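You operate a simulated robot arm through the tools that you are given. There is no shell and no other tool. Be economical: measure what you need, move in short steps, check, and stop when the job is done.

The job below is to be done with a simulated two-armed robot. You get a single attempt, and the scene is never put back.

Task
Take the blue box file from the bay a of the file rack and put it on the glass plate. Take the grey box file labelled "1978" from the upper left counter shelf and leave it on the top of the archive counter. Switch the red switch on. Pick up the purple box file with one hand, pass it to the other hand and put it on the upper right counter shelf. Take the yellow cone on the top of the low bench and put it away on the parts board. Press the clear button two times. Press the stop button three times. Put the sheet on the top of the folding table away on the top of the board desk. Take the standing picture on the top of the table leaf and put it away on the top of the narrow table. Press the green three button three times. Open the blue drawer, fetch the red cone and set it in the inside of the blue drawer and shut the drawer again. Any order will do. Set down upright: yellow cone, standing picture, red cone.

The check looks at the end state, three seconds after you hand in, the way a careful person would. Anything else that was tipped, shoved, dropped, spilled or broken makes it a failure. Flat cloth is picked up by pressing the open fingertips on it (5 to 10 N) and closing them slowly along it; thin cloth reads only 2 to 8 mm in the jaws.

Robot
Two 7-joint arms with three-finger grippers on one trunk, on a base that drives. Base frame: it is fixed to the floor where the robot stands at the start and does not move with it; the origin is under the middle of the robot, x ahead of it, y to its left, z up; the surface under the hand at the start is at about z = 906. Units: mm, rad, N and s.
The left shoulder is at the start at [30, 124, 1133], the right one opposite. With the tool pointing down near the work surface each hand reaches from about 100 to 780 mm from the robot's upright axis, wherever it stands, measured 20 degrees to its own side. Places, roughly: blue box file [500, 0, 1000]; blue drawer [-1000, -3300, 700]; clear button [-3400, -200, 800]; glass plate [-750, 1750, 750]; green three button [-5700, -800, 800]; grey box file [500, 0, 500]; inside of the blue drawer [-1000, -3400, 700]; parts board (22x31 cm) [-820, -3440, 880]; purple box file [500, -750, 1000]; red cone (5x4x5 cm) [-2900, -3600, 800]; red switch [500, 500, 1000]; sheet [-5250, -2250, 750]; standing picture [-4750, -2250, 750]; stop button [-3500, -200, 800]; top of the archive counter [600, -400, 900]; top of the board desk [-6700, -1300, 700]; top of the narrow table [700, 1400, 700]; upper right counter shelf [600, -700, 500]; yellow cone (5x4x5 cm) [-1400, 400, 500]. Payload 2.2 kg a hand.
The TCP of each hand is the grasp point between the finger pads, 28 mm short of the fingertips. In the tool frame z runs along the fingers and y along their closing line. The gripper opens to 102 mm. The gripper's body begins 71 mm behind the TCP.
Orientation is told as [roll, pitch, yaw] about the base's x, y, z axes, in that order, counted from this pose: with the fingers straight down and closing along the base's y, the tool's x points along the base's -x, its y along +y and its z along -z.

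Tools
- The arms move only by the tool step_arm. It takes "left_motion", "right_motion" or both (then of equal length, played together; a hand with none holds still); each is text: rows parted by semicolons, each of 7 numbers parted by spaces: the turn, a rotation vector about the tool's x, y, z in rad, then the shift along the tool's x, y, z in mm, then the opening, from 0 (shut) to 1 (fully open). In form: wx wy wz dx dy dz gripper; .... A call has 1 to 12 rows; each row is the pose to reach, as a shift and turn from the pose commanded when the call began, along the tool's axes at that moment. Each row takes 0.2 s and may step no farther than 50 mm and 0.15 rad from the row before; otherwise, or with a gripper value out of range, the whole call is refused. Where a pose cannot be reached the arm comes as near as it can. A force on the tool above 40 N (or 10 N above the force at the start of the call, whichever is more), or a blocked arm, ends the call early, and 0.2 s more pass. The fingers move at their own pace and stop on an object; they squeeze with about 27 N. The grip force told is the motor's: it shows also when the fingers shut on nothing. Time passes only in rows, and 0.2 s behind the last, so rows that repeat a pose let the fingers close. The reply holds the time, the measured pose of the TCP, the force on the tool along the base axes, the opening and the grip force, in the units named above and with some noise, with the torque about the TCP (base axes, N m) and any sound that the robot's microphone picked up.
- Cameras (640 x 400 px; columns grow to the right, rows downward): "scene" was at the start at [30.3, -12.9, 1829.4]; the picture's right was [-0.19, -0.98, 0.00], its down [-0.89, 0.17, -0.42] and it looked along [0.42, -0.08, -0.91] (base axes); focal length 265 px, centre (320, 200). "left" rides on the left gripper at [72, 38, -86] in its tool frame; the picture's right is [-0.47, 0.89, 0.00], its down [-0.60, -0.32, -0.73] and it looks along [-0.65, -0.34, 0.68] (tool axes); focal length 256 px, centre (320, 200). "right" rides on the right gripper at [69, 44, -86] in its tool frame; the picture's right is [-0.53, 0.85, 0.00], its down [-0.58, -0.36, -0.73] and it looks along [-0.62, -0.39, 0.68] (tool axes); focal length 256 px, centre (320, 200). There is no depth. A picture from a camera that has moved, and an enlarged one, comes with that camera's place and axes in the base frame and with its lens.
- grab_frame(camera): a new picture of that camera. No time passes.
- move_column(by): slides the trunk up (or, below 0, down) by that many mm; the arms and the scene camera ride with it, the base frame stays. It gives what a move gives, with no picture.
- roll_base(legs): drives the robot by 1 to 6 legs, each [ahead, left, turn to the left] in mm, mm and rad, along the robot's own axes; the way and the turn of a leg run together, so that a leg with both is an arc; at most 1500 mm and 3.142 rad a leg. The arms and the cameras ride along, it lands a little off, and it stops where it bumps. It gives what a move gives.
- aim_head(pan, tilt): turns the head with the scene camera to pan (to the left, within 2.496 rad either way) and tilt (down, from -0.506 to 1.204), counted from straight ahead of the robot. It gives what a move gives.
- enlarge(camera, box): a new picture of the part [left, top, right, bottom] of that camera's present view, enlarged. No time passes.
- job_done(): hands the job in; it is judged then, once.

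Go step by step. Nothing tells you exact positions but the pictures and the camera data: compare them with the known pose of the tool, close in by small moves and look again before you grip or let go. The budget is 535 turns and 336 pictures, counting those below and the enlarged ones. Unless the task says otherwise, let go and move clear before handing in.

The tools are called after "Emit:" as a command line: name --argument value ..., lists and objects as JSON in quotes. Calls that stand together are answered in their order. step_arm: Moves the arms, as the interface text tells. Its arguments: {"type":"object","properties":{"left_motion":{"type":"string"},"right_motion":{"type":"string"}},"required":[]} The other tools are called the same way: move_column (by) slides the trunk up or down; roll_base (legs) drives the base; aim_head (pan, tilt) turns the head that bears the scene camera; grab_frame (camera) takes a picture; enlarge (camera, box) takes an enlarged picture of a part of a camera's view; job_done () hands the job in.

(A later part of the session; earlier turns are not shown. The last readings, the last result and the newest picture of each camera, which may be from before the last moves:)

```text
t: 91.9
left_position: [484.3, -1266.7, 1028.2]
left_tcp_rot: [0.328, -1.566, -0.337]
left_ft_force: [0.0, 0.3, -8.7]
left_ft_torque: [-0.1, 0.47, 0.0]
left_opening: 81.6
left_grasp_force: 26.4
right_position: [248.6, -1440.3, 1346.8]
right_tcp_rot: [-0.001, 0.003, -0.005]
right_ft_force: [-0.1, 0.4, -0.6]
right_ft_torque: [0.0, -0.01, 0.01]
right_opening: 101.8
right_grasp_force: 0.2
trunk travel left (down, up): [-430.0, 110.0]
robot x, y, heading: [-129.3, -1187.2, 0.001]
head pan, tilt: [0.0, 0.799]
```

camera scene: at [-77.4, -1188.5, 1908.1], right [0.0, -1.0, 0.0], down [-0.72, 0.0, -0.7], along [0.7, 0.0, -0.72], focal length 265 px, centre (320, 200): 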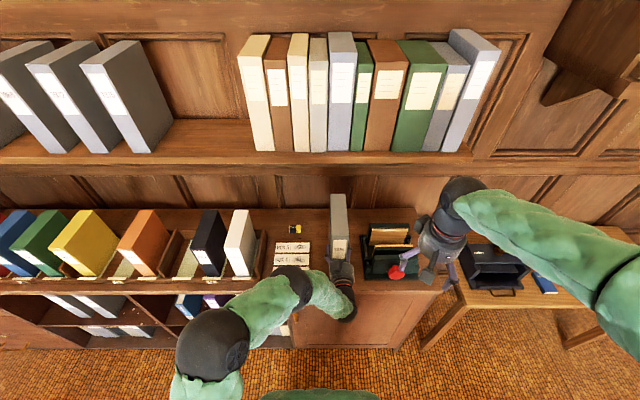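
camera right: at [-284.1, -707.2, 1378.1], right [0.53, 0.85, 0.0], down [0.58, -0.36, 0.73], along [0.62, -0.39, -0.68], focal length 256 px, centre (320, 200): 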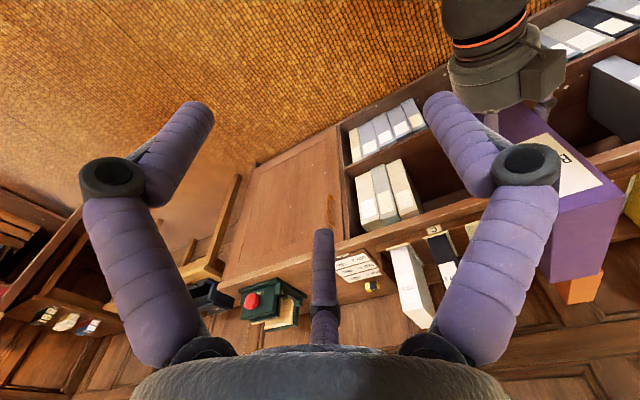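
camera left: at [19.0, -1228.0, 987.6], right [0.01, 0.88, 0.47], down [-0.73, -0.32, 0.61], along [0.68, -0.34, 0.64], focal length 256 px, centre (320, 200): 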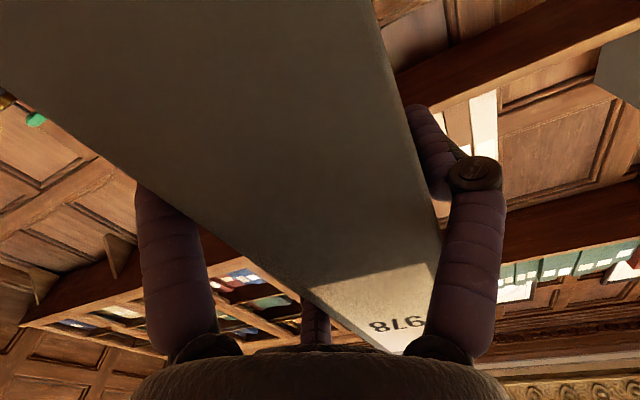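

Emit:
step_arm --left_motion "0 0 0 2 0 0 0.2; 0 0 0 4 0 0 0.2; 0 0 0 6 0 0 0.2; 0 0 0 8 0 0 0.2; 0 0 0 10 0 0 0.2; 0 0 0 10 0 0 0.2"

Emit:
grab_frame --camera "left"

```text
t: 93.3
left_position: [483.0, -1266.9, 1025.7]
left_tcp_rot: [-3.09, -1.562, 3.086]
left_ft_force: [-6.7, 0.6, 36.8]
left_ft_torque: [0.25, 1.73, -0.32]
left_opening: 81.7
left_grasp_force: 26.7
right_position: [243.6, -1440.9, 1349.6]
right_tcp_rot: [-0.004, 0.0, -0.005]
right_ft_force: [0.1, -0.7, 0.8]
right_ft_torque: [0.04, 0.01, -0.01]
right_opening: 102.0
right_grasp_force: 0.0
trunk travel left (down, up): [-430.0, 110.0]
robot x, y, heading: [-129.2, -1184.7, 0.0]
head pan, tilt: [0.0, 0.799]
```

```text
271 pictures are left
camera left: at [398.0, -1228.1, 952.3], right [0.0, 0.89, 0.46], down [-0.74, -0.31, 0.6], along [0.67, -0.34, 0.65], focal length 256 px, centre (320, 200)
```

left: 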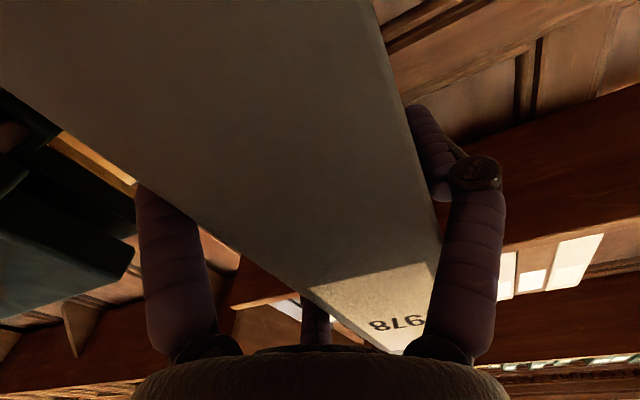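

In contact with the counter. Unload, release and back out.

Emit:
step_arm --left_motion "0 0 0 -5 0 0 0.2; 0 0 0 -8 0 0 0.2; 0 0 0 -8 0 0 0.7; 0 0 0 -8 0 0 1; 0 0 0 -8 0 0 1; 0 0 0 -8 0 -30 1; 0 0 0 -8 0 -70 1; 0 0 0 -8 0 -115 1; 0 0 0 -8 0 -115 1"

Emit:
roll_base --legs '[[-250, 0, 0]]'

Emit:
grab_frame --camera "scene"

```text
t: 95.3
left_position: [369.4, -1264.6, 1026.4]
left_tcp_rot: [0.33, -1.564, -0.337]
left_ft_force: [1.0, -0.5, 0.2]
left_ft_torque: [0.02, -0.04, -0.01]
left_opening: 101.9
left_grasp_force: 0.1
right_position: [249.4, -1442.1, 1348.1]
right_tcp_rot: [-0.002, 0.003, -0.006]
right_ft_force: [0.4, -0.3, 0.3]
right_ft_torque: [0.01, 0.01, 0.0]
right_opening: 102.1
right_grasp_force: 0.0
trunk travel left (down, up): [-430.0, 110.0]
robot x, y, heading: [-129.6, -1186.3, -0.0]
head pan, tilt: [0.0, 0.799]
```

```text
t: 97.2
left_position: [118.0, -1262.8, 1027.6]
left_tcp_rot: [0.393, -1.568, -0.4]
left_ft_force: [0.5, 0.2, 0.1]
left_ft_torque: [0.03, -0.03, 0.0]
left_opening: 101.8
left_grasp_force: 0.0
right_position: [-3.3, -1440.9, 1346.6]
right_tcp_rot: [-0.003, 0.002, -0.004]
right_ft_force: [-0.9, -0.2, 1.0]
right_ft_torque: [0.01, -0.02, -0.02]
right_opening: 101.8
right_grasp_force: 0.0
trunk travel left (down, up): [-430.0, 110.0]
robot x, y, heading: [-380.2, -1185.4, 0.003]
head pan, tilt: [0.0, 0.799]
```

```text
270 pictures are left
camera scene: at [-330.1, -1188.1, 1908.2], right [0.0, -1.0, 0.0], down [-0.72, 0.0, -0.7], along [0.7, 0.0, -0.72], focal length 265 px, centre (320, 200)
```

scene: 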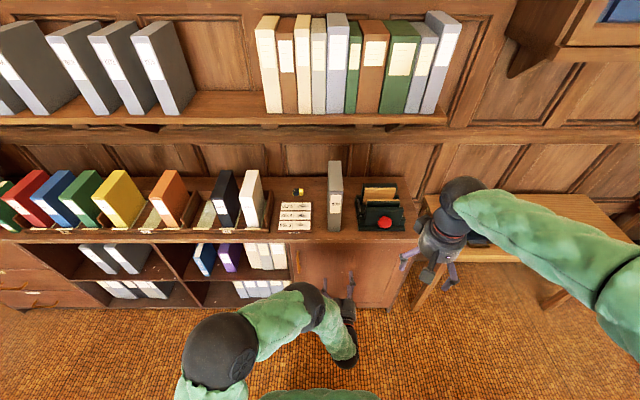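

The grey file stands on the counter. Now roll left to the reader with the red switch.

Emit:
roll_base --legs '[[0, 1500, 0.01]]'

Emit:
aim_head --pan 0.25 --tilt 0.75

Emit:
grab_frame --camera "scene"

Emit:
enlarge --camera "scene" --box '[230, 130, 390, 260]'

```text
t: 104.7
left_position: [120.3, 253.1, 1027.3]
left_tcp_rot: [0.335, -1.567, -0.341]
left_ft_force: [-0.5, 0.7, 0.1]
left_ft_torque: [0.01, 0.02, -0.02]
left_opening: 101.9
left_grasp_force: 0.0
right_position: [-1.9, 76.4, 1348.4]
right_tcp_rot: [-0.002, 0.002, -0.006]
right_ft_force: [-0.3, -0.1, 0.0]
right_ft_torque: [-0.01, -0.01, 0.01]
right_opening: 101.7
right_grasp_force: 0.0
trunk travel left (down, up): [-430.0, 110.0]
robot x, y, heading: [-380.5, 331.1, 0.002]
head pan, tilt: [0.0, 0.799]
```

```text
t: 105.4
left_position: [120.3, 252.1, 1028.0]
left_tcp_rot: [0.409, -1.567, -0.417]
left_ft_force: [-0.5, 0.6, -0.3]
left_ft_torque: [-0.01, 0.05, 0.02]
left_opening: 102.2
left_grasp_force: 0.1
right_position: [-1.4, 75.6, 1348.7]
right_tcp_rot: [0.0, 0.002, -0.005]
right_ft_force: [-0.3, 0.2, 0.2]
right_ft_torque: [0.01, 0.0, 0.0]
right_opening: 102.1
right_grasp_force: 0.0
trunk travel left (down, up): [-430.0, 110.0]
robot x, y, heading: [-374.8, 326.9, -0.004]
head pan, tilt: [0.25, 0.75]
```

```text
269 pictures are left
camera scene: at [-328.2, 348.6, 1912.2], right [0.25, -0.97, 0.0], down [-0.66, -0.17, -0.73], along [0.71, 0.18, -0.68], focal length 265 px, centre (320, 200)
```

scene: 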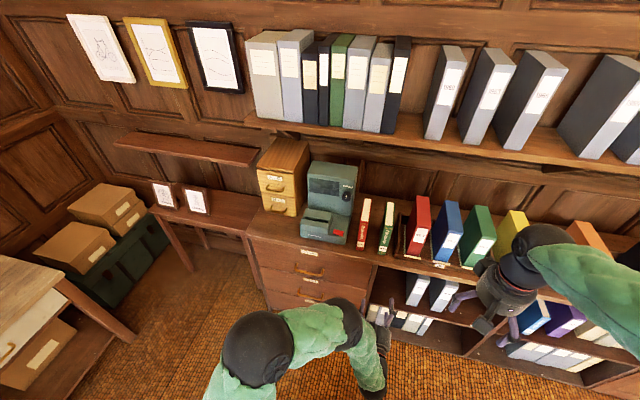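

```text
3.08 times, centred on (310, 195) of scene
camera zoom: at [-328.2, 348.6, 1912.2], right [0.25, -0.97, 0.0], down [-0.66, -0.17, -0.73], along [0.71, 0.18, -0.68], focal length 816 px, centre (351, 215)
```

zoom: 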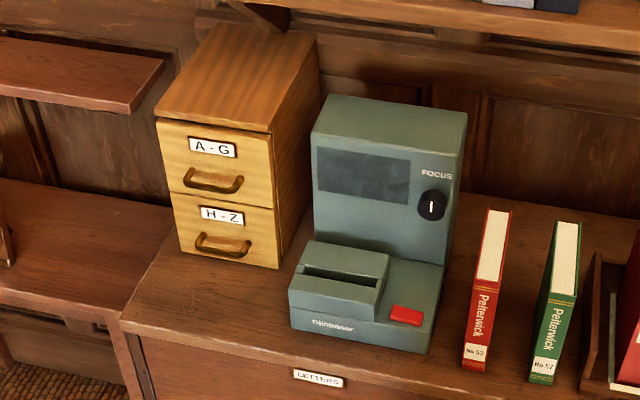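

The red rocker is on the reader's base slab around (472, 463). I turn the left hand to point down and raise it, then drive in.

Emit:
step_arm --left_motion "0 0.143 0 -20 0 0 1; 0 0.286 0 -40 0 0 1; 0 0.429 0 -60 0 0 1; 0 0.572 0 -80 0 0 1; 0 0.715 0 -100 0 0 1; 0 0.858 0 -120 0 0 1; 0 1.0 0 -140 0 0 1; 0 1.143 0 -165 0 0 1; 0 1.286 0 -190 0 0 1; 0 1.43 0 -215 0 0 1; 0 1.568 0 -235 0 0 1; 0 1.568 0 -235 0 0 0.3"

Emit:
roll_base --legs '[[310, 0, 0]]'

Emit:
grab_frame --camera "left"

Emit:
grab_frame --camera "scene"

```text
t: 108.0
left_position: [121.2, 251.5, 1261.4]
left_tcp_rot: [0.002, 0.004, -0.008]
left_ft_force: [0.5, 0.1, -0.3]
left_ft_torque: [0.02, -0.02, 0.01]
left_opening: 30.7
left_grasp_force: 0.1
right_position: [-2.4, 75.3, 1347.2]
right_tcp_rot: [-0.001, 0.002, -0.006]
right_ft_force: [0.0, -0.4, -0.5]
right_ft_torque: [-0.01, -0.02, 0.0]
right_opening: 102.0
right_grasp_force: 0.0
trunk travel left (down, up): [-430.0, 110.0]
robot x, y, heading: [-381.3, 329.1, -0.002]
head pan, tilt: [0.25, 0.75]
```

```text
t: 110.1
left_position: [428.8, 251.6, 1262.6]
left_tcp_rot: [0.002, 0.002, -0.008]
left_ft_force: [0.0, 0.3, 0.6]
left_ft_torque: [0.0, 0.02, -0.03]
left_opening: 30.7
left_grasp_force: 0.0
right_position: [304.2, 75.1, 1347.8]
right_tcp_rot: [-0.003, 0.002, -0.007]
right_ft_force: [-0.5, 0.2, 0.6]
right_ft_torque: [0.01, 0.0, 0.0]
right_opening: 102.1
right_grasp_force: 0.1
trunk travel left (down, up): [-430.0, 110.0]
robot x, y, heading: [-73.4, 327.7, -0.002]
head pan, tilt: [0.25, 0.75]
```

```text
267 pictures are left
camera left: at [355.1, 289.1, 1348.1], right [0.47, 0.88, 0.0], down [0.6, -0.32, 0.73], along [0.64, -0.34, -0.68], focal length 256 px, centre (320, 200)
```

left: 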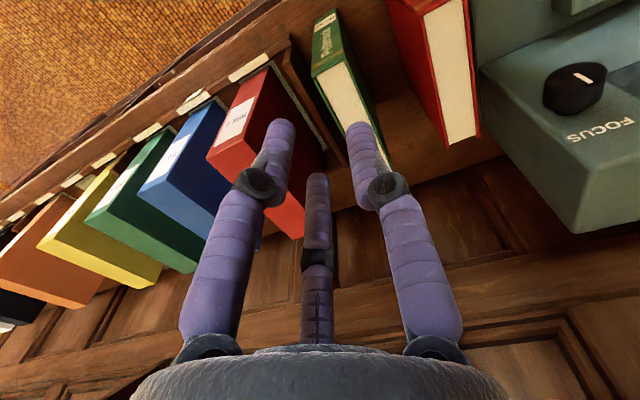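

```text
266 pictures are left
camera scene: at [-21.9, 348.5, 1912.2], right [0.25, -0.97, 0.0], down [-0.66, -0.17, -0.73], along [0.71, 0.18, -0.68], focal length 265 px, centre (320, 200)
```

scene: 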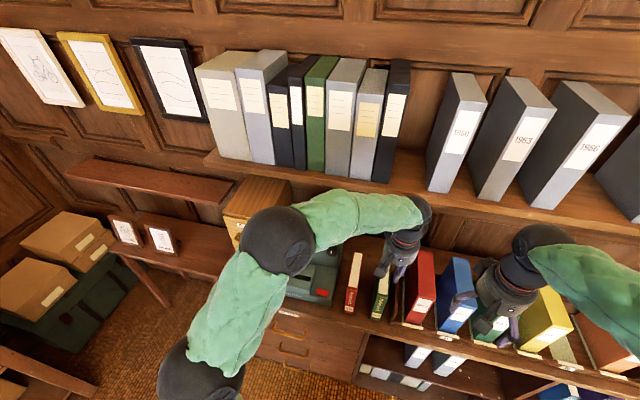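

I zoom on the switch from the new viewpoint for triangulation.

Emit:
enlarge --camera "scene" --box '[270, 230, 410, 330]'

```text
4.00 times, centred on (340, 280) of scene
camera zoom: at [-21.9, 348.5, 1912.2], right [0.25, -0.97, 0.0], down [-0.66, -0.17, -0.73], along [0.71, 0.18, -0.68], focal length 1061 px, centre (240, -120)
```

zoom: 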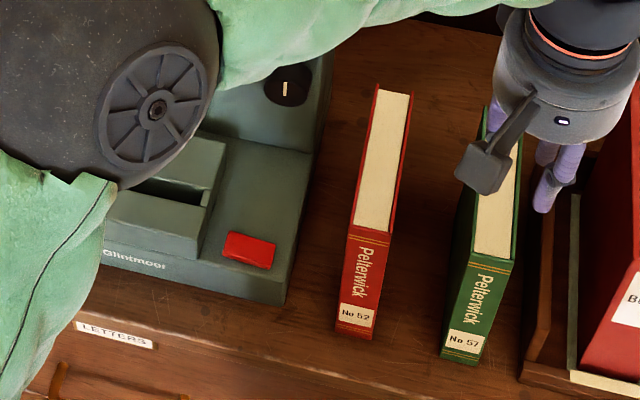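

Switch located at ≈(465, 462, 967). I zoom closer to see its rocker tilt.

Emit:
enlarge --camera "scene" --box '[300, 272, 348, 302]'

```text
13.33 times, centred on (324, 287) of scene
camera zoom: at [-21.9, 348.5, 1912.2], right [0.25, -0.97, 0.0], down [-0.66, -0.17, -0.73], along [0.71, 0.18, -0.68], focal length 3536 px, centre (267, -960)
```

zoom: 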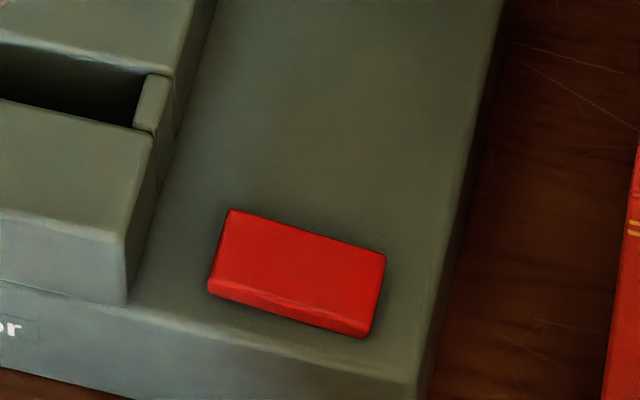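

I bring the left hand camera close for a look at the rocker.

Emit:
step_arm --left_motion "0 0 0 15 45 0 0; 0 0 0 30 90 0 0; 0 0 0 45 135 0 0; 0 0 0 57 180 0 0; 0 0 0 57 225 0 0; 0 0 0 57 270 0 0; 0 0 0 57 270 45 0; 0 0 0 57 270 90 0; 0 0 0 57 270 135 0; 0 0 0 57 270 180 0; 0 0 0 57 270 225 0"

Emit:
grab_frame --camera "left"

```text
t: 112.5
left_position: [373.7, 523.0, 1038.2]
left_tcp_rot: [0.003, 0.001, -0.009]
left_ft_force: [0.2, 0.7, 0.3]
left_ft_torque: [-0.01, 0.0, 0.0]
left_opening: 1.9
left_grasp_force: 26.6
right_position: [303.5, 75.5, 1348.1]
right_tcp_rot: [-0.003, 0.002, -0.006]
right_ft_force: [0.0, -0.1, 0.1]
right_ft_torque: [-0.04, 0.02, 0.01]
right_opening: 101.8
right_grasp_force: 0.1
trunk travel left (down, up): [-430.0, 110.0]
robot x, y, heading: [-72.7, 328.7, -0.001]
head pan, tilt: [0.25, 0.75]
```

```text
263 pictures are left
camera left: at [301.6, 560.9, 1123.7], right [0.47, 0.88, 0.0], down [0.6, -0.32, 0.73], along [0.64, -0.34, -0.68], focal length 256 px, centre (320, 200)
```

left: 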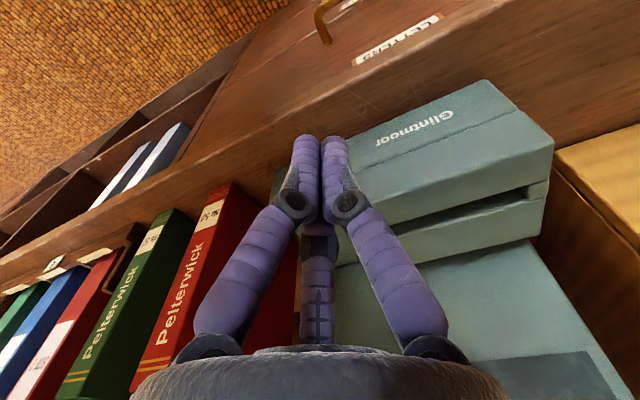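

The rocker is hidden by the fingers; its right (−y) end looked raised. I position the closed fingertips above that end.

Emit:
step_arm --left_motion "0 0 0 0 -38 0 0; 0 0 0 0 -75 0 0; 0 0 0 -45 -75 0 0; 0 0 0 -91 -75 0 0; 0 0 0 -91 -75 20 0; 0 0 0 -91 -75 30 0; 0 0 0 -91 -75 30 0"

Emit:
grab_frame --camera "left"

Emit:
enlarge --camera "scene" --box '[270, 230, 410, 330]'

```text
t: 114.1
left_position: [461.1, 446.0, 1007.6]
left_tcp_rot: [0.001, 0.001, -0.008]
left_ft_force: [0.0, 0.0, 0.1]
left_ft_torque: [0.01, 0.0, 0.02]
left_opening: 2.1
left_grasp_force: 27.1
right_position: [303.2, 75.8, 1348.1]
right_tcp_rot: [-0.002, 0.003, -0.005]
right_ft_force: [0.4, -0.3, 0.0]
right_ft_torque: [-0.01, 0.0, -0.04]
right_opening: 101.9
right_grasp_force: 0.1
trunk travel left (down, up): [-430.0, 110.0]
robot x, y, heading: [-77.3, 326.9, -0.002]
head pan, tilt: [0.25, 0.75]
```

```text
262 pictures are left
camera left: at [390.2, 484.4, 1093.8], right [0.47, 0.88, 0.0], down [0.6, -0.32, 0.73], along [0.64, -0.34, -0.68], focal length 256 px, centre (320, 200)
```

left: 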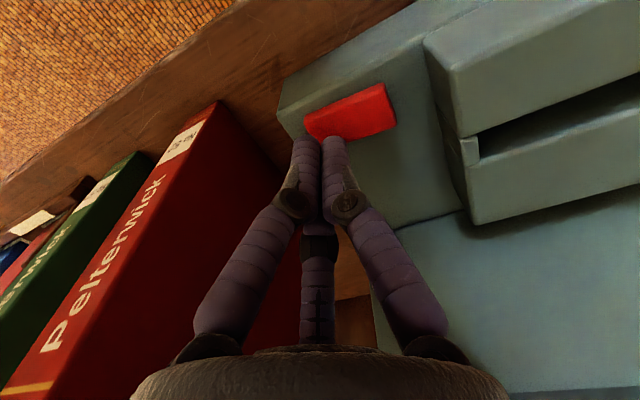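

```text
4.00 times, centred on (340, 280) of scene
camera zoom: at [-22.9, 348.5, 1912.2], right [0.25, -0.97, 0.0], down [-0.66, -0.17, -0.73], along [0.71, 0.18, -0.68], focal length 1061 px, centre (240, -120)
```

zoom: 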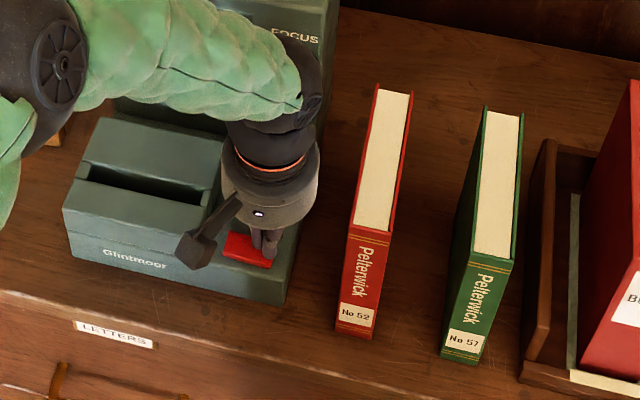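

Emit:
enlarge --camera "left" --box '[270, 60, 430, 160]'

```text
4.00 times, centred on (350, 110) of left
camera zoom: at [390.2, 484.4, 1093.8], right [0.47, 0.88, 0.0], down [0.6, -0.32, 0.73], along [0.64, -0.34, -0.68], focal length 1024 px, centre (200, 560)
```

zoom: 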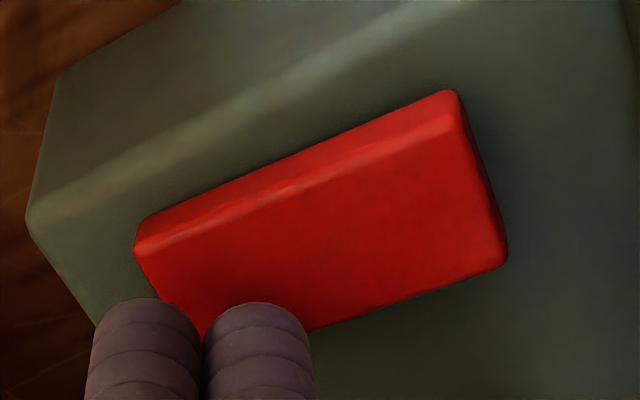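

The rocker spans x 448–473, y 445–487. I press near the −y end.

Emit:
step_arm --left_motion "0 0 0 0 7 0 0; 0 0 0 0 7 6 0; 0 0 0 0 7 10 0; 0 0 0 0 7 13 0; 0 0 0 0 7 16 0; 0 0 0 0 7 19 0; 0 0 0 0 7 19 0"

Emit:
enlarge --camera "left" --box '[270, 60, 430, 160]'

```text
t: 115.7
left_position: [462.6, 453.5, 992.4]
left_tcp_rot: [0.003, -0.003, -0.008]
left_ft_force: [-6.4, 2.4, 36.0]
left_ft_torque: [0.49, 0.26, -0.28]
left_opening: 6.0
left_grasp_force: 31.3
right_position: [301.1, 74.2, 1350.2]
right_tcp_rot: [-0.001, -0.001, -0.006]
right_ft_force: [-0.1, 0.4, 0.1]
right_ft_torque: [-0.01, 0.02, 0.02]
right_opening: 101.9
right_grasp_force: 0.1
trunk travel left (down, up): [-430.0, 110.0]
robot x, y, heading: [-74.5, 333.6, -0.003]
head pan, tilt: [0.25, 0.75]
```

```text
4.00 times, centred on (350, 110) of left
camera zoom: at [389.9, 491.5, 1077.8], right [0.47, 0.88, 0.0], down [0.6, -0.32, 0.73], along [0.65, -0.34, -0.68], focal length 1024 px, centre (200, 560)
```

zoom: 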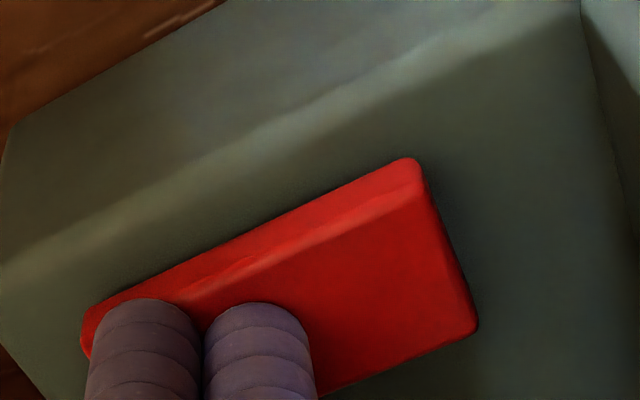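

36 N and no click. Raise and compare the tilt.

Emit:
step_arm --left_motion "0 0 0 0 0 -10 0; 0 0 0 0 -15 -19 0; 0 0 0 0 -15 -19 0"

Emit:
enlarge --camera "left" --box '[270, 60, 430, 160]'

```text
t: 116.5
left_position: [462.6, 437.6, 1008.1]
left_tcp_rot: [0.003, 0.004, -0.009]
left_ft_force: [-0.5, 0.0, -0.7]
left_ft_torque: [0.02, 0.02, -0.02]
left_opening: 2.0
left_grasp_force: 31.4
right_position: [304.3, 74.5, 1347.3]
right_tcp_rot: [-0.003, 0.004, -0.005]
right_ft_force: [0.9, 0.0, -0.2]
right_ft_torque: [-0.01, 0.03, 0.0]
right_opening: 102.1
right_grasp_force: 0.1
trunk travel left (down, up): [-430.0, 110.0]
robot x, y, heading: [-76.1, 332.8, -0.004]
head pan, tilt: [0.25, 0.75]
```

```text
4.00 times, centred on (350, 110) of left
camera zoom: at [390.3, 476.7, 1092.6], right [0.47, 0.88, 0.0], down [0.6, -0.32, 0.73], along [0.64, -0.34, -0.68], focal length 1024 px, centre (200, 560)
```

zoom: 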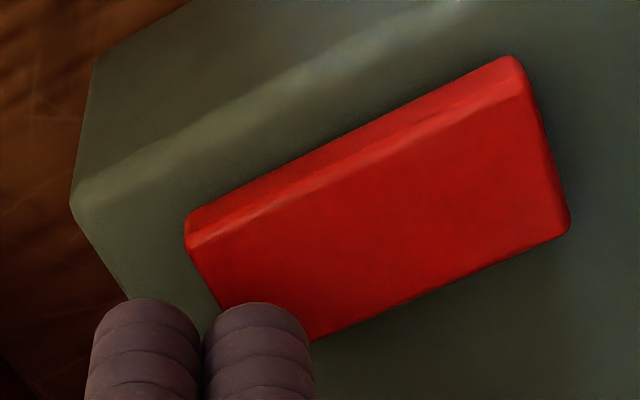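

The +y end is the raised one. Press there (y≈477).

Emit:
step_arm --left_motion "0 0 0 0 20 0 0; 0 0 0 0 39 0 0; 0 0 0 0 39 6 0; 0 0 0 0 39 10 0; 0 0 0 0 39 13 0; 0 0 0 0 39 16 0; 0 0 0 0 39 19 0; 0 0 0 0 39 21 0; 0 0 0 0 39 21 0"

Emit:
step_arm --left_motion "0 0 0 0 0 -10 0; 0 0 0 0 -39 -20 0; 0 0 0 0 -39 -20 0"

Emit:
enlarge --camera "left" --box '[270, 60, 430, 160]'

```text
t: 118.3
left_position: [464.3, 477.9, 992.7]
left_tcp_rot: [0.003, -0.006, -0.004]
left_ft_force: [-8.4, -0.5, 21.4]
left_ft_torque: [-0.22, 0.42, -0.11]
left_opening: 2.1
left_grasp_force: 32.2
right_position: [302.4, 75.1, 1347.3]
right_tcp_rot: [-0.002, -0.001, -0.004]
right_ft_force: [0.2, -0.1, -0.1]
right_ft_torque: [-0.04, 0.04, 0.0]
right_opening: 101.8
right_grasp_force: 0.0
trunk travel left (down, up): [-430.0, 110.0]
robot x, y, heading: [-76.1, 329.1, -0.0]
head pan, tilt: [0.25, 0.75]
stopped in row 9 (left hand): the force on the tool passed its limit at 41 N (the readings are from after the stop); the commanded pose is now the measured one
```

```text
t: 119.2
left_position: [464.9, 439.3, 1009.9]
left_tcp_rot: [0.001, -0.004, -0.007]
left_ft_force: [-0.2, 0.1, 1.1]
left_ft_torque: [-0.02, 0.06, -0.05]
left_opening: 2.1
left_grasp_force: 31.6
right_position: [304.6, 76.0, 1348.2]
right_tcp_rot: [-0.004, 0.002, -0.007]
right_ft_force: [-0.4, 0.3, 0.3]
right_ft_torque: [-0.01, 0.01, -0.02]
right_opening: 102.0
right_grasp_force: 0.0
trunk travel left (down, up): [-430.0, 110.0]
robot x, y, heading: [-72.7, 326.3, -0.003]
head pan, tilt: [0.25, 0.75]
```

```text
4.00 times, centred on (350, 110) of left
camera zoom: at [392.4, 477.2, 1095.3], right [0.47, 0.88, 0.0], down [0.6, -0.32, 0.73], along [0.65, -0.34, -0.68], focal length 1024 px, centre (200, 560)
```

zoom: 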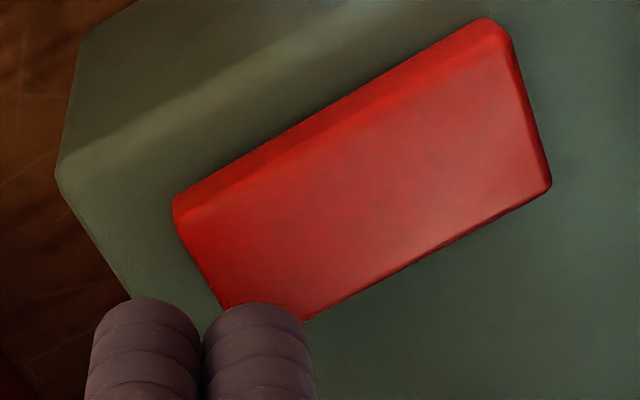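

The +y end has gone down relative to before. Verify from the scene camera after backing the hand away.

Emit:
step_arm --left_motion "0 0 0 0 0 -40 0; 0 0 0 40 -20 -80 0.3; 0 0 0 85 -40 -120 0.6; 0 0 0 120 -60 -160 1; 0 0 0 120 -60 -200 1"

Emit:
grab_frame --camera "scene"

Emit:
enlarge --camera "scene" --box '[300, 272, 348, 302]'

```text
refused: row 2 steps farther than a row can; nothing moved
```

```text
256 pictures are left
camera scene: at [-21.8, 350.7, 1912.1], right [0.25, -0.97, 0.0], down [-0.66, -0.17, -0.73], along [0.71, 0.18, -0.68], focal length 265 px, centre (320, 200)
```

scene: 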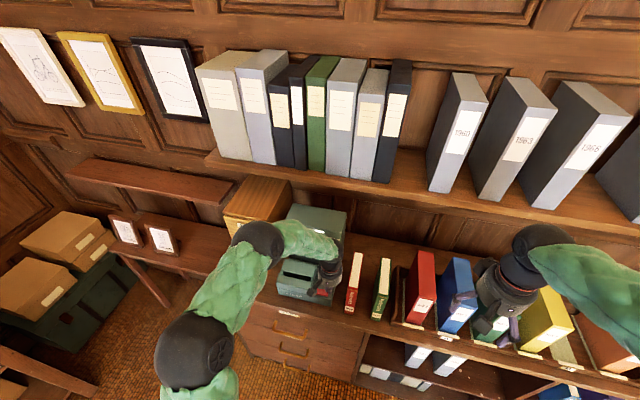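

```text
13.33 times, centred on (324, 287) of scene
camera zoom: at [-21.8, 350.7, 1912.1], right [0.25, -0.97, 0.0], down [-0.66, -0.17, -0.73], along [0.71, 0.18, -0.68], focal length 3536 px, centre (267, -960)
```

zoom: 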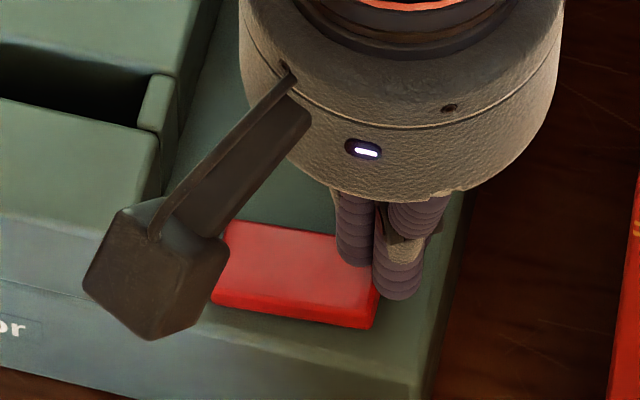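

Refused step sizes; retry with smaller rows.

Emit:
step_arm --left_motion "0 0 0 0 0 -40 0; 0 0 0 20 0 -80 0; 0 0 0 45 0 -120 0.5; 0 0 0 70 0 -160 1; 0 0 0 90 0 -200 1; 0 0 0 110 0 -240 1"

Emit:
enlarge --camera "scene" --box '[300, 272, 348, 302]'

Emit:
grab_frame --camera "right"

```text
t: 120.5
left_position: [350.3, 439.2, 1248.9]
left_tcp_rot: [0.003, -0.004, -0.007]
left_ft_force: [-0.5, 0.8, 0.7]
left_ft_torque: [-0.02, -0.02, 0.04]
left_opening: 102.0
left_grasp_force: 0.0
right_position: [302.0, 74.6, 1348.4]
right_tcp_rot: [-0.002, 0.001, -0.005]
right_ft_force: [-0.2, 0.7, 0.9]
right_ft_torque: [0.01, -0.08, 0.02]
right_opening: 101.8
right_grasp_force: 0.2
trunk travel left (down, up): [-430.0, 110.0]
robot x, y, heading: [-75.0, 327.4, -0.001]
head pan, tilt: [0.25, 0.75]
```

```text
13.33 times, centred on (324, 287) of scene
camera zoom: at [-24.8, 348.7, 1912.3], right [0.25, -0.97, 0.0], down [-0.66, -0.17, -0.73], along [0.71, 0.18, -0.68], focal length 3536 px, centre (267, -960)
```

zoom: 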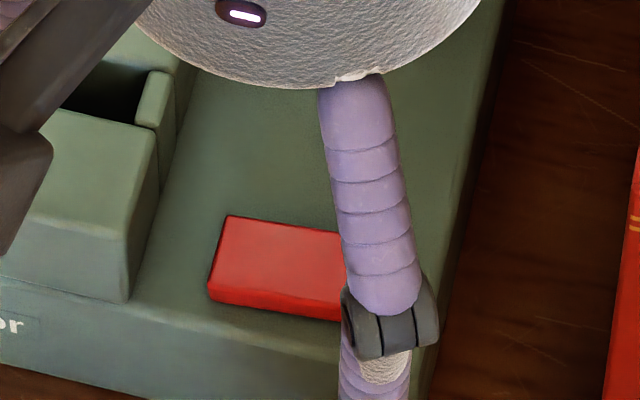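

```text
253 pictures are left
camera right: at [233.2, 119.1, 1433.6], right [0.54, 0.84, 0.0], down [0.57, -0.37, 0.73], along [0.62, -0.4, -0.68], focal length 256 px, centre (320, 200)
```

right: 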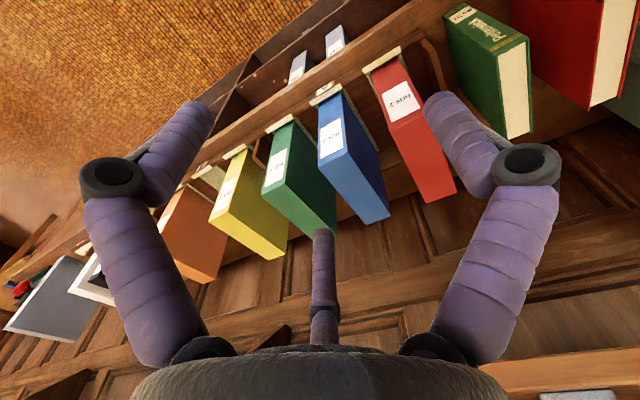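

The switch is now toggled on. Next, the right hand goes over the blue file.

Emit:
step_arm --right_motion "0 0 0 -38 -15 0 1; 0 0 0 -76 -30 0 1; 0 0 0 -114 -45 0 1; 0 0 0 -152 -60 0 1; 0 0 0 -190 -75 0 1; 0 0 0 -224 -86 0 1; 0 0 0 -224 -86 45 1; 0 0 0 -224 -86 90 1; 0 0 0 -224 -86 135 1; 0 0 0 -224 -86 175 1; 0 0 0 -224 -86 175 1"

Emit:
grab_frame --camera "right"

```text
t: 123.0
left_position: [352.3, 438.5, 1248.5]
left_tcp_rot: [0.001, -0.003, -0.008]
left_ft_force: [0.0, 0.7, 0.5]
left_ft_torque: [0.04, 0.0, -0.01]
left_opening: 102.2
left_grasp_force: 0.1
right_position: [528.0, -12.8, 1172.8]
right_tcp_rot: [-0.002, 0.003, -0.004]
right_ft_force: [0.2, -0.6, -0.6]
right_ft_torque: [-0.04, 0.01, 0.01]
right_opening: 102.2
right_grasp_force: 0.1
trunk travel left (down, up): [-430.0, 110.0]
robot x, y, heading: [-74.3, 328.6, -0.002]
head pan, tilt: [0.25, 0.75]
```

```text
252 pictures are left
camera right: at [458.8, 31.3, 1257.5], right [0.54, 0.84, 0.0], down [0.58, -0.37, 0.73], along [0.61, -0.4, -0.68], focal length 256 px, centre (320, 200)
```

right: 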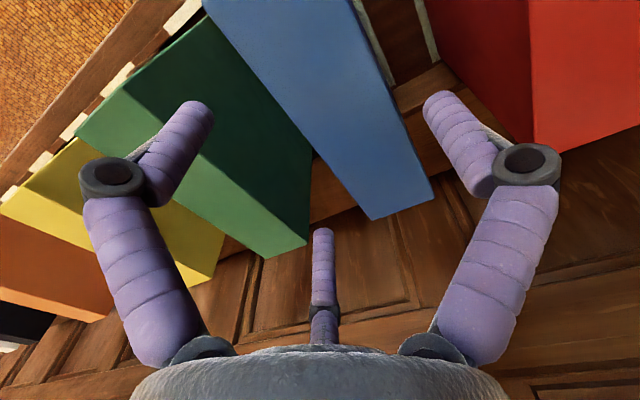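

Aligned (blue centre y≈2). Descend and grip.

Emit:
step_arm --right_motion "0 0 0 0 2 20 1; 0 0 0 0 2 40 1; 0 0 0 0 2 60 1; 0 0 0 0 2 70 1; 0 0 0 0 2 70 0.6; 0 0 0 0 2 70 0.3; 0 0 0 0 2 70 0.2; 0 0 0 0 2 70 0.2"

Emit:
step_arm --right_motion "0 0 0 0 0 -20 0.2; 0 0 0 0 0 -50 0.2; 0 0 0 0 0 -80 0.2; 0 0 0 0 0 -110 0.2; 0 0 0 0 0 -110 0.2"

Emit:
grab_frame --camera "right"

```text
t: 124.8
left_position: [352.4, 440.4, 1248.7]
left_tcp_rot: [0.001, -0.003, -0.007]
left_ft_force: [0.2, -0.6, 0.2]
left_ft_torque: [-0.02, 0.01, 0.0]
left_opening: 102.1
left_grasp_force: 0.0
right_position: [528.1, -11.3, 1103.1]
right_tcp_rot: [-0.003, 0.0, -0.004]
right_ft_force: [3.4, 0.6, 3.8]
right_ft_torque: [-0.07, -0.27, 0.1]
right_opening: 77.3
right_grasp_force: 27.1
trunk travel left (down, up): [-430.0, 110.0]
robot x, y, heading: [-72.3, 329.8, -0.003]
head pan, tilt: [0.25, 0.75]
```

```text
t: 126.0
left_position: [354.2, 438.9, 1248.6]
left_tcp_rot: [0.003, -0.003, -0.008]
left_ft_force: [-0.1, 0.7, 0.3]
left_ft_torque: [0.03, 0.04, -0.01]
left_opening: 102.0
left_grasp_force: 0.0
right_position: [528.8, -11.0, 1211.1]
right_tcp_rot: [-0.002, 0.003, -0.005]
right_ft_force: [1.0, 0.2, -7.6]
right_ft_torque: [-0.08, 0.07, -0.02]
right_opening: 77.3
right_grasp_force: 26.9
trunk travel left (down, up): [-430.0, 110.0]
robot x, y, heading: [-73.2, 331.4, 0.001]
head pan, tilt: [0.25, 0.75]
```

```text
251 pictures are left
camera right: at [459.2, 32.9, 1296.3], right [0.54, 0.84, 0.0], down [0.58, -0.37, 0.73], along [0.61, -0.4, -0.68], focal length 256 px, centre (320, 200)
```

right: 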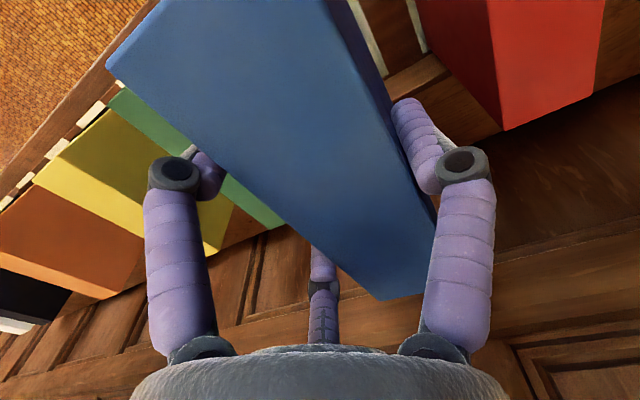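

Blue file held. Back off, turn left to face the left workbench and look.

Emit:
roll_base --legs '[[-450, 0, 0], [0, 0, 1.571]]'

Emit:
aim_head --pan 0.2 --tilt 0.6

Emit:
grab_frame --camera "scene"

```text
t: 132.5
left_position: [-623.9, 757.9, 1248.8]
left_tcp_rot: [0.002, -0.002, 1.557]
left_ft_force: [0.0, 0.3, 0.5]
left_ft_torque: [-0.02, 0.0, 0.03]
left_opening: 101.9
left_grasp_force: 0.1
right_position: [-172.3, 929.2, 1210.5]
right_tcp_rot: [0.0, 0.004, 1.557]
right_ft_force: [0.0, 0.3, -7.7]
right_ft_torque: [-0.13, -0.08, -0.01]
right_opening: 77.2
right_grasp_force: 27.0
trunk travel left (down, up): [-430.0, 110.0]
robot x, y, heading: [-519.6, 331.9, 1.563]
head pan, tilt: [0.25, 0.75]
```

```text
t: 133.2
left_position: [-624.4, 759.4, 1247.8]
left_tcp_rot: [0.003, -0.004, 1.554]
left_ft_force: [-0.5, 0.8, 1.6]
left_ft_torque: [0.0, 0.01, -0.01]
left_opening: 102.1
left_grasp_force: 0.1
right_position: [-172.0, 929.7, 1210.8]
right_tcp_rot: [-0.001, 0.006, 1.558]
right_ft_force: [0.2, -0.7, -7.5]
right_ft_torque: [-0.08, -0.04, -0.02]
right_opening: 77.1
right_grasp_force: 27.0
trunk travel left (down, up): [-430.0, 110.0]
robot x, y, heading: [-518.5, 332.9, 1.56]
head pan, tilt: [0.201, 0.6]
```

```text
250 pictures are left
camera scene: at [-534.7, 387.7, 1925.0], right [0.98, 0.19, 0.0], down [0.11, -0.56, -0.82], along [-0.16, 0.81, -0.57], focal length 265 px, centre (320, 200)
```

scene: 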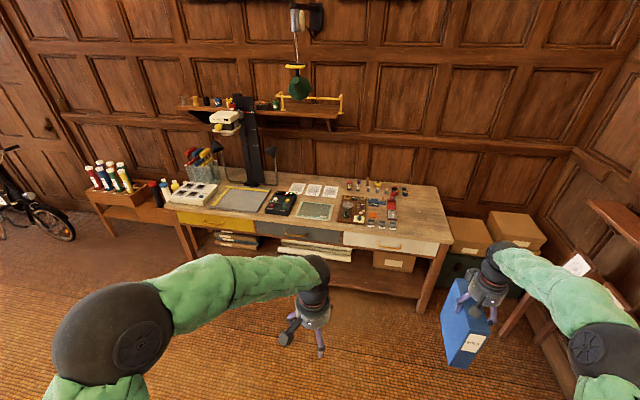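

Emit:
enlarge --camera "scene" --box '[150, 150, 470, 300]'

```text
2.00 times, centred on (310, 225) of scene
camera zoom: at [-534.7, 387.7, 1925.0], right [0.98, 0.19, 0.0], down [0.11, -0.56, -0.82], along [-0.16, 0.81, -0.57], focal length 530 px, centre (340, 150)
```

zoom: 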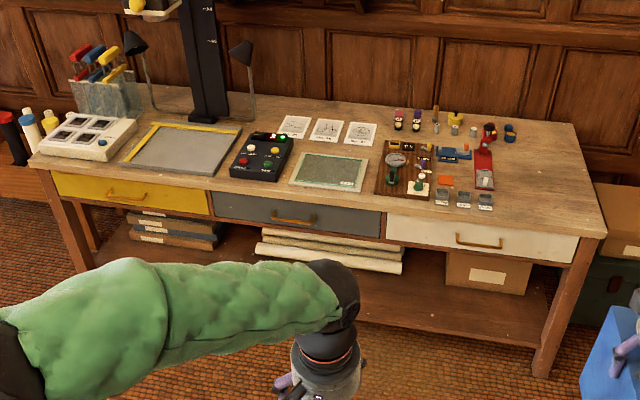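

The plate is the pale‑green rectangle (~(-860,1800)). Bring the right hand inward and drive toward it.

Emit:
step_arm --right_motion "0 0 0 0 36 0 0.2; 0 0 0 0 72 0 0.2; 0 0 0 0 108 0 0.2; 0 0 0 0 144 0 0.2; 0 0 0 0 180 0 0.2" --left_motion "0 0 0 10 30 0 1; 0 0 0 20 60 0 1; 0 0 0 30 90 0 1; 0 0 0 40 120 0 1; 0 0 0 50 150 0 1"

Emit:
roll_base --legs '[[450, 0, 0], [0, 490, 0]]'

Emit:
aim_head --pan 0.0 --tilt 0.85

Emit:
grab_frame --camera "scene"

```text
t: 134.4
left_position: [-777.0, 710.8, 1249.3]
left_tcp_rot: [0.002, -0.003, 1.553]
left_ft_force: [-0.1, -0.5, -0.5]
left_ft_torque: [0.0, -0.01, -0.01]
left_opening: 102.0
left_grasp_force: 0.0
right_position: [-352.5, 932.2, 1210.8]
right_tcp_rot: [-0.004, 0.003, 1.554]
right_ft_force: [-0.6, 0.4, -6.9]
right_ft_torque: [-0.12, -0.07, 0.0]
right_opening: 76.9
right_grasp_force: 26.6
trunk travel left (down, up): [-430.0, 110.0]
robot x, y, heading: [-521.0, 330.9, 1.562]
head pan, tilt: [0.201, 0.6]
```

```text
t: 139.6
left_position: [-1263.3, 1160.4, 1249.0]
left_tcp_rot: [0.002, -0.003, 1.557]
left_ft_force: [-0.1, -0.8, -0.4]
left_ft_torque: [-0.01, 0.02, 0.01]
left_opening: 101.8
left_grasp_force: 0.1
right_position: [-838.6, 1381.4, 1211.9]
right_tcp_rot: [-0.002, 0.004, 1.558]
right_ft_force: [0.4, 0.0, -7.4]
right_ft_torque: [-0.07, -0.05, 0.01]
right_opening: 76.8
right_grasp_force: 27.0
trunk travel left (down, up): [-430.0, 110.0]
robot x, y, heading: [-1007.0, 781.8, 1.561]
head pan, tilt: [0.201, 0.6]
```

```text
t: 140.3
left_position: [-1263.5, 1160.9, 1250.4]
left_tcp_rot: [0.004, -0.004, 1.557]
left_ft_force: [0.1, 0.1, 0.2]
left_ft_torque: [0.0, 0.0, 0.0]
left_opening: 101.8
left_grasp_force: 0.1
right_position: [-839.8, 1382.2, 1211.3]
right_tcp_rot: [-0.002, 0.003, 1.557]
right_ft_force: [-0.1, -0.6, -6.8]
right_ft_torque: [-0.11, -0.08, -0.01]
right_opening: 77.3
right_grasp_force: 27.4
trunk travel left (down, up): [-430.0, 110.0]
robot x, y, heading: [-1005.3, 781.2, 1.565]
head pan, tilt: [0.0, 0.85]
```

```text
248 pictures are left
camera scene: at [-1004.7, 828.9, 1904.2], right [1.0, -0.01, 0.0], down [-0.01, -0.75, -0.66], along [0.01, 0.66, -0.75], focal length 265 px, centre (320, 200)
```

scene: 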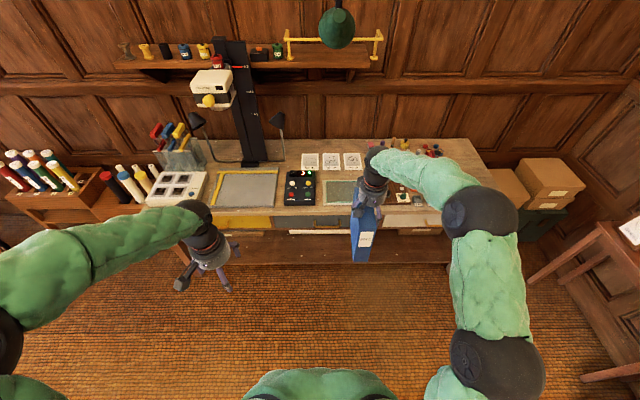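

Emit:
enlarge --camera "scene" --box '[200, 130, 440, 280]'

```text
2.67 times, centred on (320, 205) of scene
camera zoom: at [-1004.7, 828.9, 1904.2], right [1.0, -0.01, 0.0], down [-0.01, -0.75, -0.66], along [0.01, 0.66, -0.75], focal length 707 px, centre (320, 187)
```

zoom: 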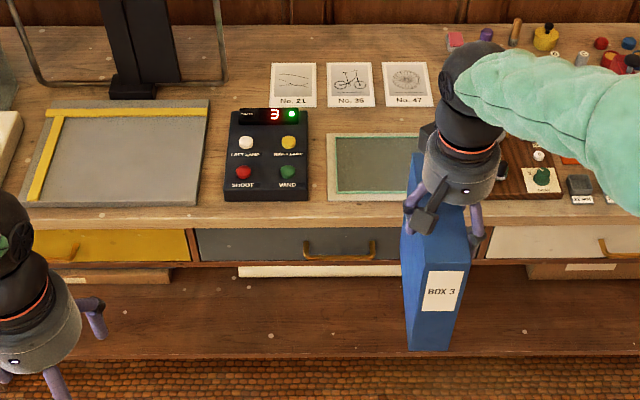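

Plate ≈ x −977…−735, y ~1715–1905, z≈840. I rotate the file 90° so it fits lengthwise on the plate.

Emit:
step_arm --right_motion "0 0 0.143 0 0 0 0.2; 0 0 0.286 0 0 0 0.2; 0 0 0.429 0 0 0 0.2; 0 0 0.572 0 0 0 0.2; 0 0 0.715 0 0 0 0.2; 0 0 0.858 0 0 0 0.2; 0 0 1.0 0 0 0 0.2; 0 0 1.143 0 0 0 0.2; 0 0 1.286 0 0 0 0.2; 0 0 1.43 0 0 0 0.2; 0 0 1.571 0 0 0 0.2; 0 0 1.571 0 0 0 0.2"

Emit:
grab_frame --camera "scene"

Emit:
grab_frame --camera "right"

```text
t: 142.9
left_position: [-1262.7, 1161.1, 1250.5]
left_tcp_rot: [0.003, -0.004, 1.558]
left_ft_force: [-0.3, -0.4, -1.2]
left_ft_torque: [-0.01, -0.06, -0.06]
left_opening: 102.3
left_grasp_force: 0.1
right_position: [-839.4, 1381.0, 1210.3]
right_tcp_rot: [-0.004, -0.002, -0.016]
right_ft_force: [0.1, 0.0, -7.5]
right_ft_torque: [-0.12, 0.08, 0.01]
right_opening: 77.3
right_grasp_force: 26.7
trunk travel left (down, up): [-430.0, 110.0]
robot x, y, heading: [-1002.1, 777.7, 1.559]
head pan, tilt: [0.0, 0.85]
```

```text
246 pictures are left
camera scene: at [-1004.8, 828.8, 1904.1], right [1.0, -0.01, 0.0], down [-0.01, -0.75, -0.66], along [0.01, 0.66, -0.75], focal length 265 px, centre (320, 200)
```

scene: 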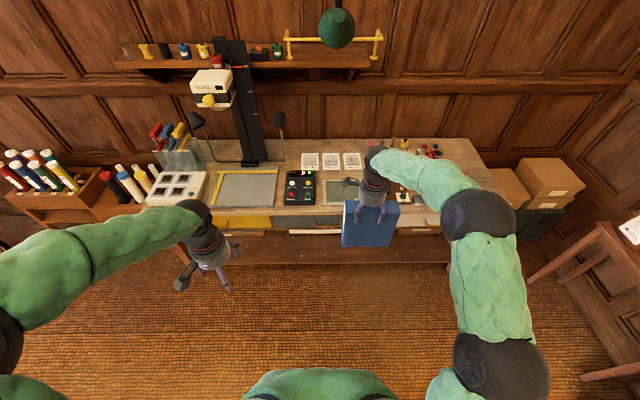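

```text
245 pictures are left
camera right: at [-908.2, 1426.9, 1295.6], right [0.55, 0.84, 0.0], down [0.57, -0.37, 0.73], along [0.61, -0.4, -0.68], focal length 256 px, centre (320, 200)
```

right: 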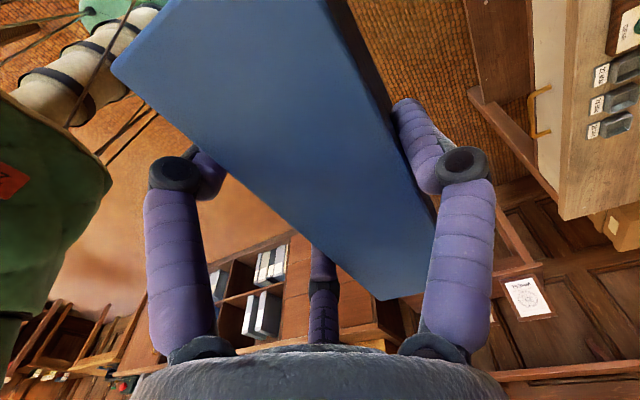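

Drive forward so the file is above the plate.

Emit:
roll_base --legs '[[400, 0, 0.0]]'

Emit:
aim_head --pan -0.1 --tilt 1.0

Emit:
grab_frame --camera "scene"

Emit:
grab_frame --camera "left"

```text
t: 145.4
left_position: [-1261.7, 1558.4, 1248.2]
left_tcp_rot: [0.004, -0.003, 1.559]
left_ft_force: [0.4, 0.5, -1.0]
left_ft_torque: [0.01, 0.01, -0.01]
left_opening: 101.9
left_grasp_force: 0.1
right_position: [-838.3, 1780.3, 1211.3]
right_tcp_rot: [-0.004, -0.002, -0.011]
right_ft_force: [0.9, 0.3, -7.9]
right_ft_torque: [-0.04, 0.1, 0.0]
right_opening: 76.9
right_grasp_force: 26.6
trunk travel left (down, up): [-430.0, 110.0]
robot x, y, heading: [-1001.2, 1179.3, 1.565]
head pan, tilt: [0.0, 0.85]
```

```text
t: 146.1
left_position: [-1261.8, 1559.3, 1248.9]
left_tcp_rot: [0.004, -0.002, 1.558]
left_ft_force: [-0.3, 0.1, -0.1]
left_ft_torque: [0.02, 0.02, 0.0]
left_opening: 102.2
left_grasp_force: 0.0
right_position: [-837.8, 1780.3, 1210.4]
right_tcp_rot: [-0.005, -0.001, -0.011]
right_ft_force: [-0.2, 0.1, -7.8]
right_ft_torque: [-0.05, 0.08, 0.01]
right_opening: 77.0
right_grasp_force: 27.3
trunk travel left (down, up): [-430.0, 110.0]
robot x, y, heading: [-1004.3, 1178.6, 1.566]
head pan, tilt: [-0.099, 1.0]
```

```text
244 pictures are left
camera scene: at [-994.9, 1218.5, 1893.0], right [0.99, -0.11, 0.0], down [-0.09, -0.84, -0.54], along [0.06, 0.54, -0.84], focal length 265 px, centre (320, 200)
```

scene: 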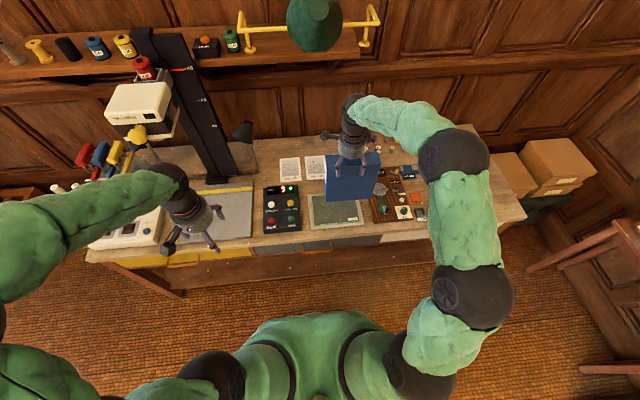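

```text
243 pictures are left
camera left: at [-1300.3, 1485.8, 1334.9], right [-0.88, 0.48, 0.0], down [0.33, 0.6, 0.73], along [0.35, 0.65, -0.68], focal length 256 px, centre (320, 200)
```

left: 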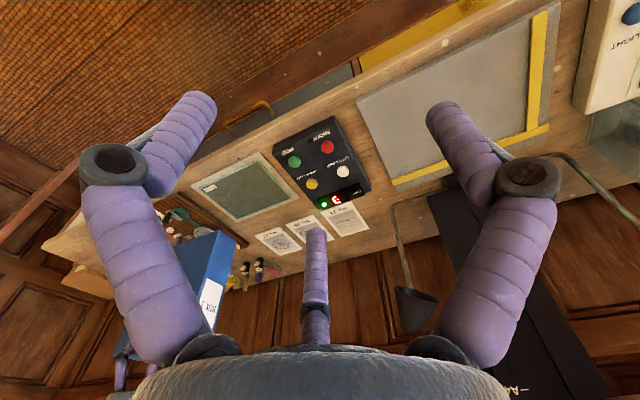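

Emit:
enlarge --camera "scene" --box '[240, 130, 440, 255]'

Emit:
enlarge --camera "left" --box '[160, 80, 400, 270]'

```text
3.20 times, centred on (340, 192) of scene
camera zoom: at [-994.9, 1218.5, 1893.0], right [0.99, -0.11, 0.0], down [-0.09, -0.84, -0.54], along [0.06, 0.54, -0.84], focal length 849 px, centre (256, 224)
```

zoom: 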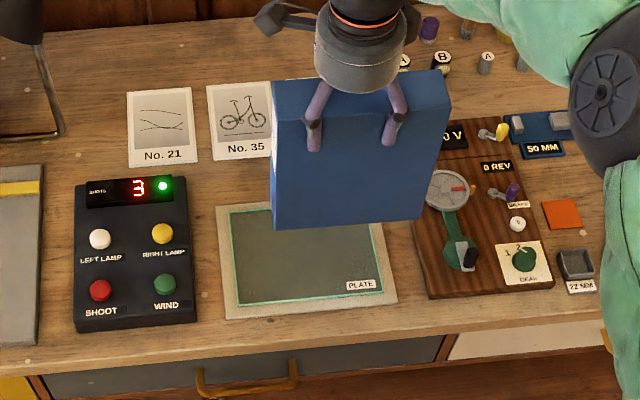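

```text
2.11 times, centred on (280, 175) of left
camera zoom: at [-1300.3, 1485.8, 1334.9], right [-0.88, 0.48, 0.0], down [0.33, 0.6, 0.73], along [0.35, 0.65, -0.68], focal length 539 px, centre (404, 253)
```

zoom: 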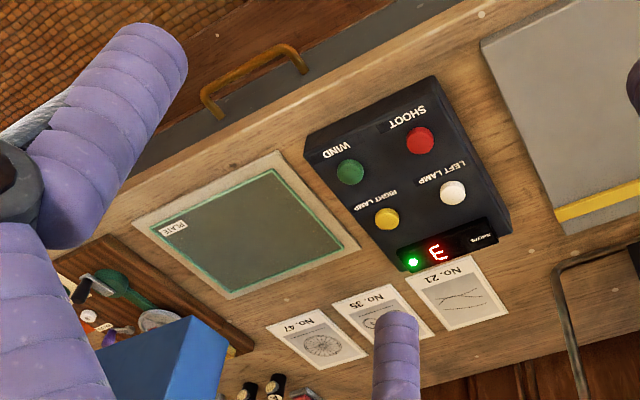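

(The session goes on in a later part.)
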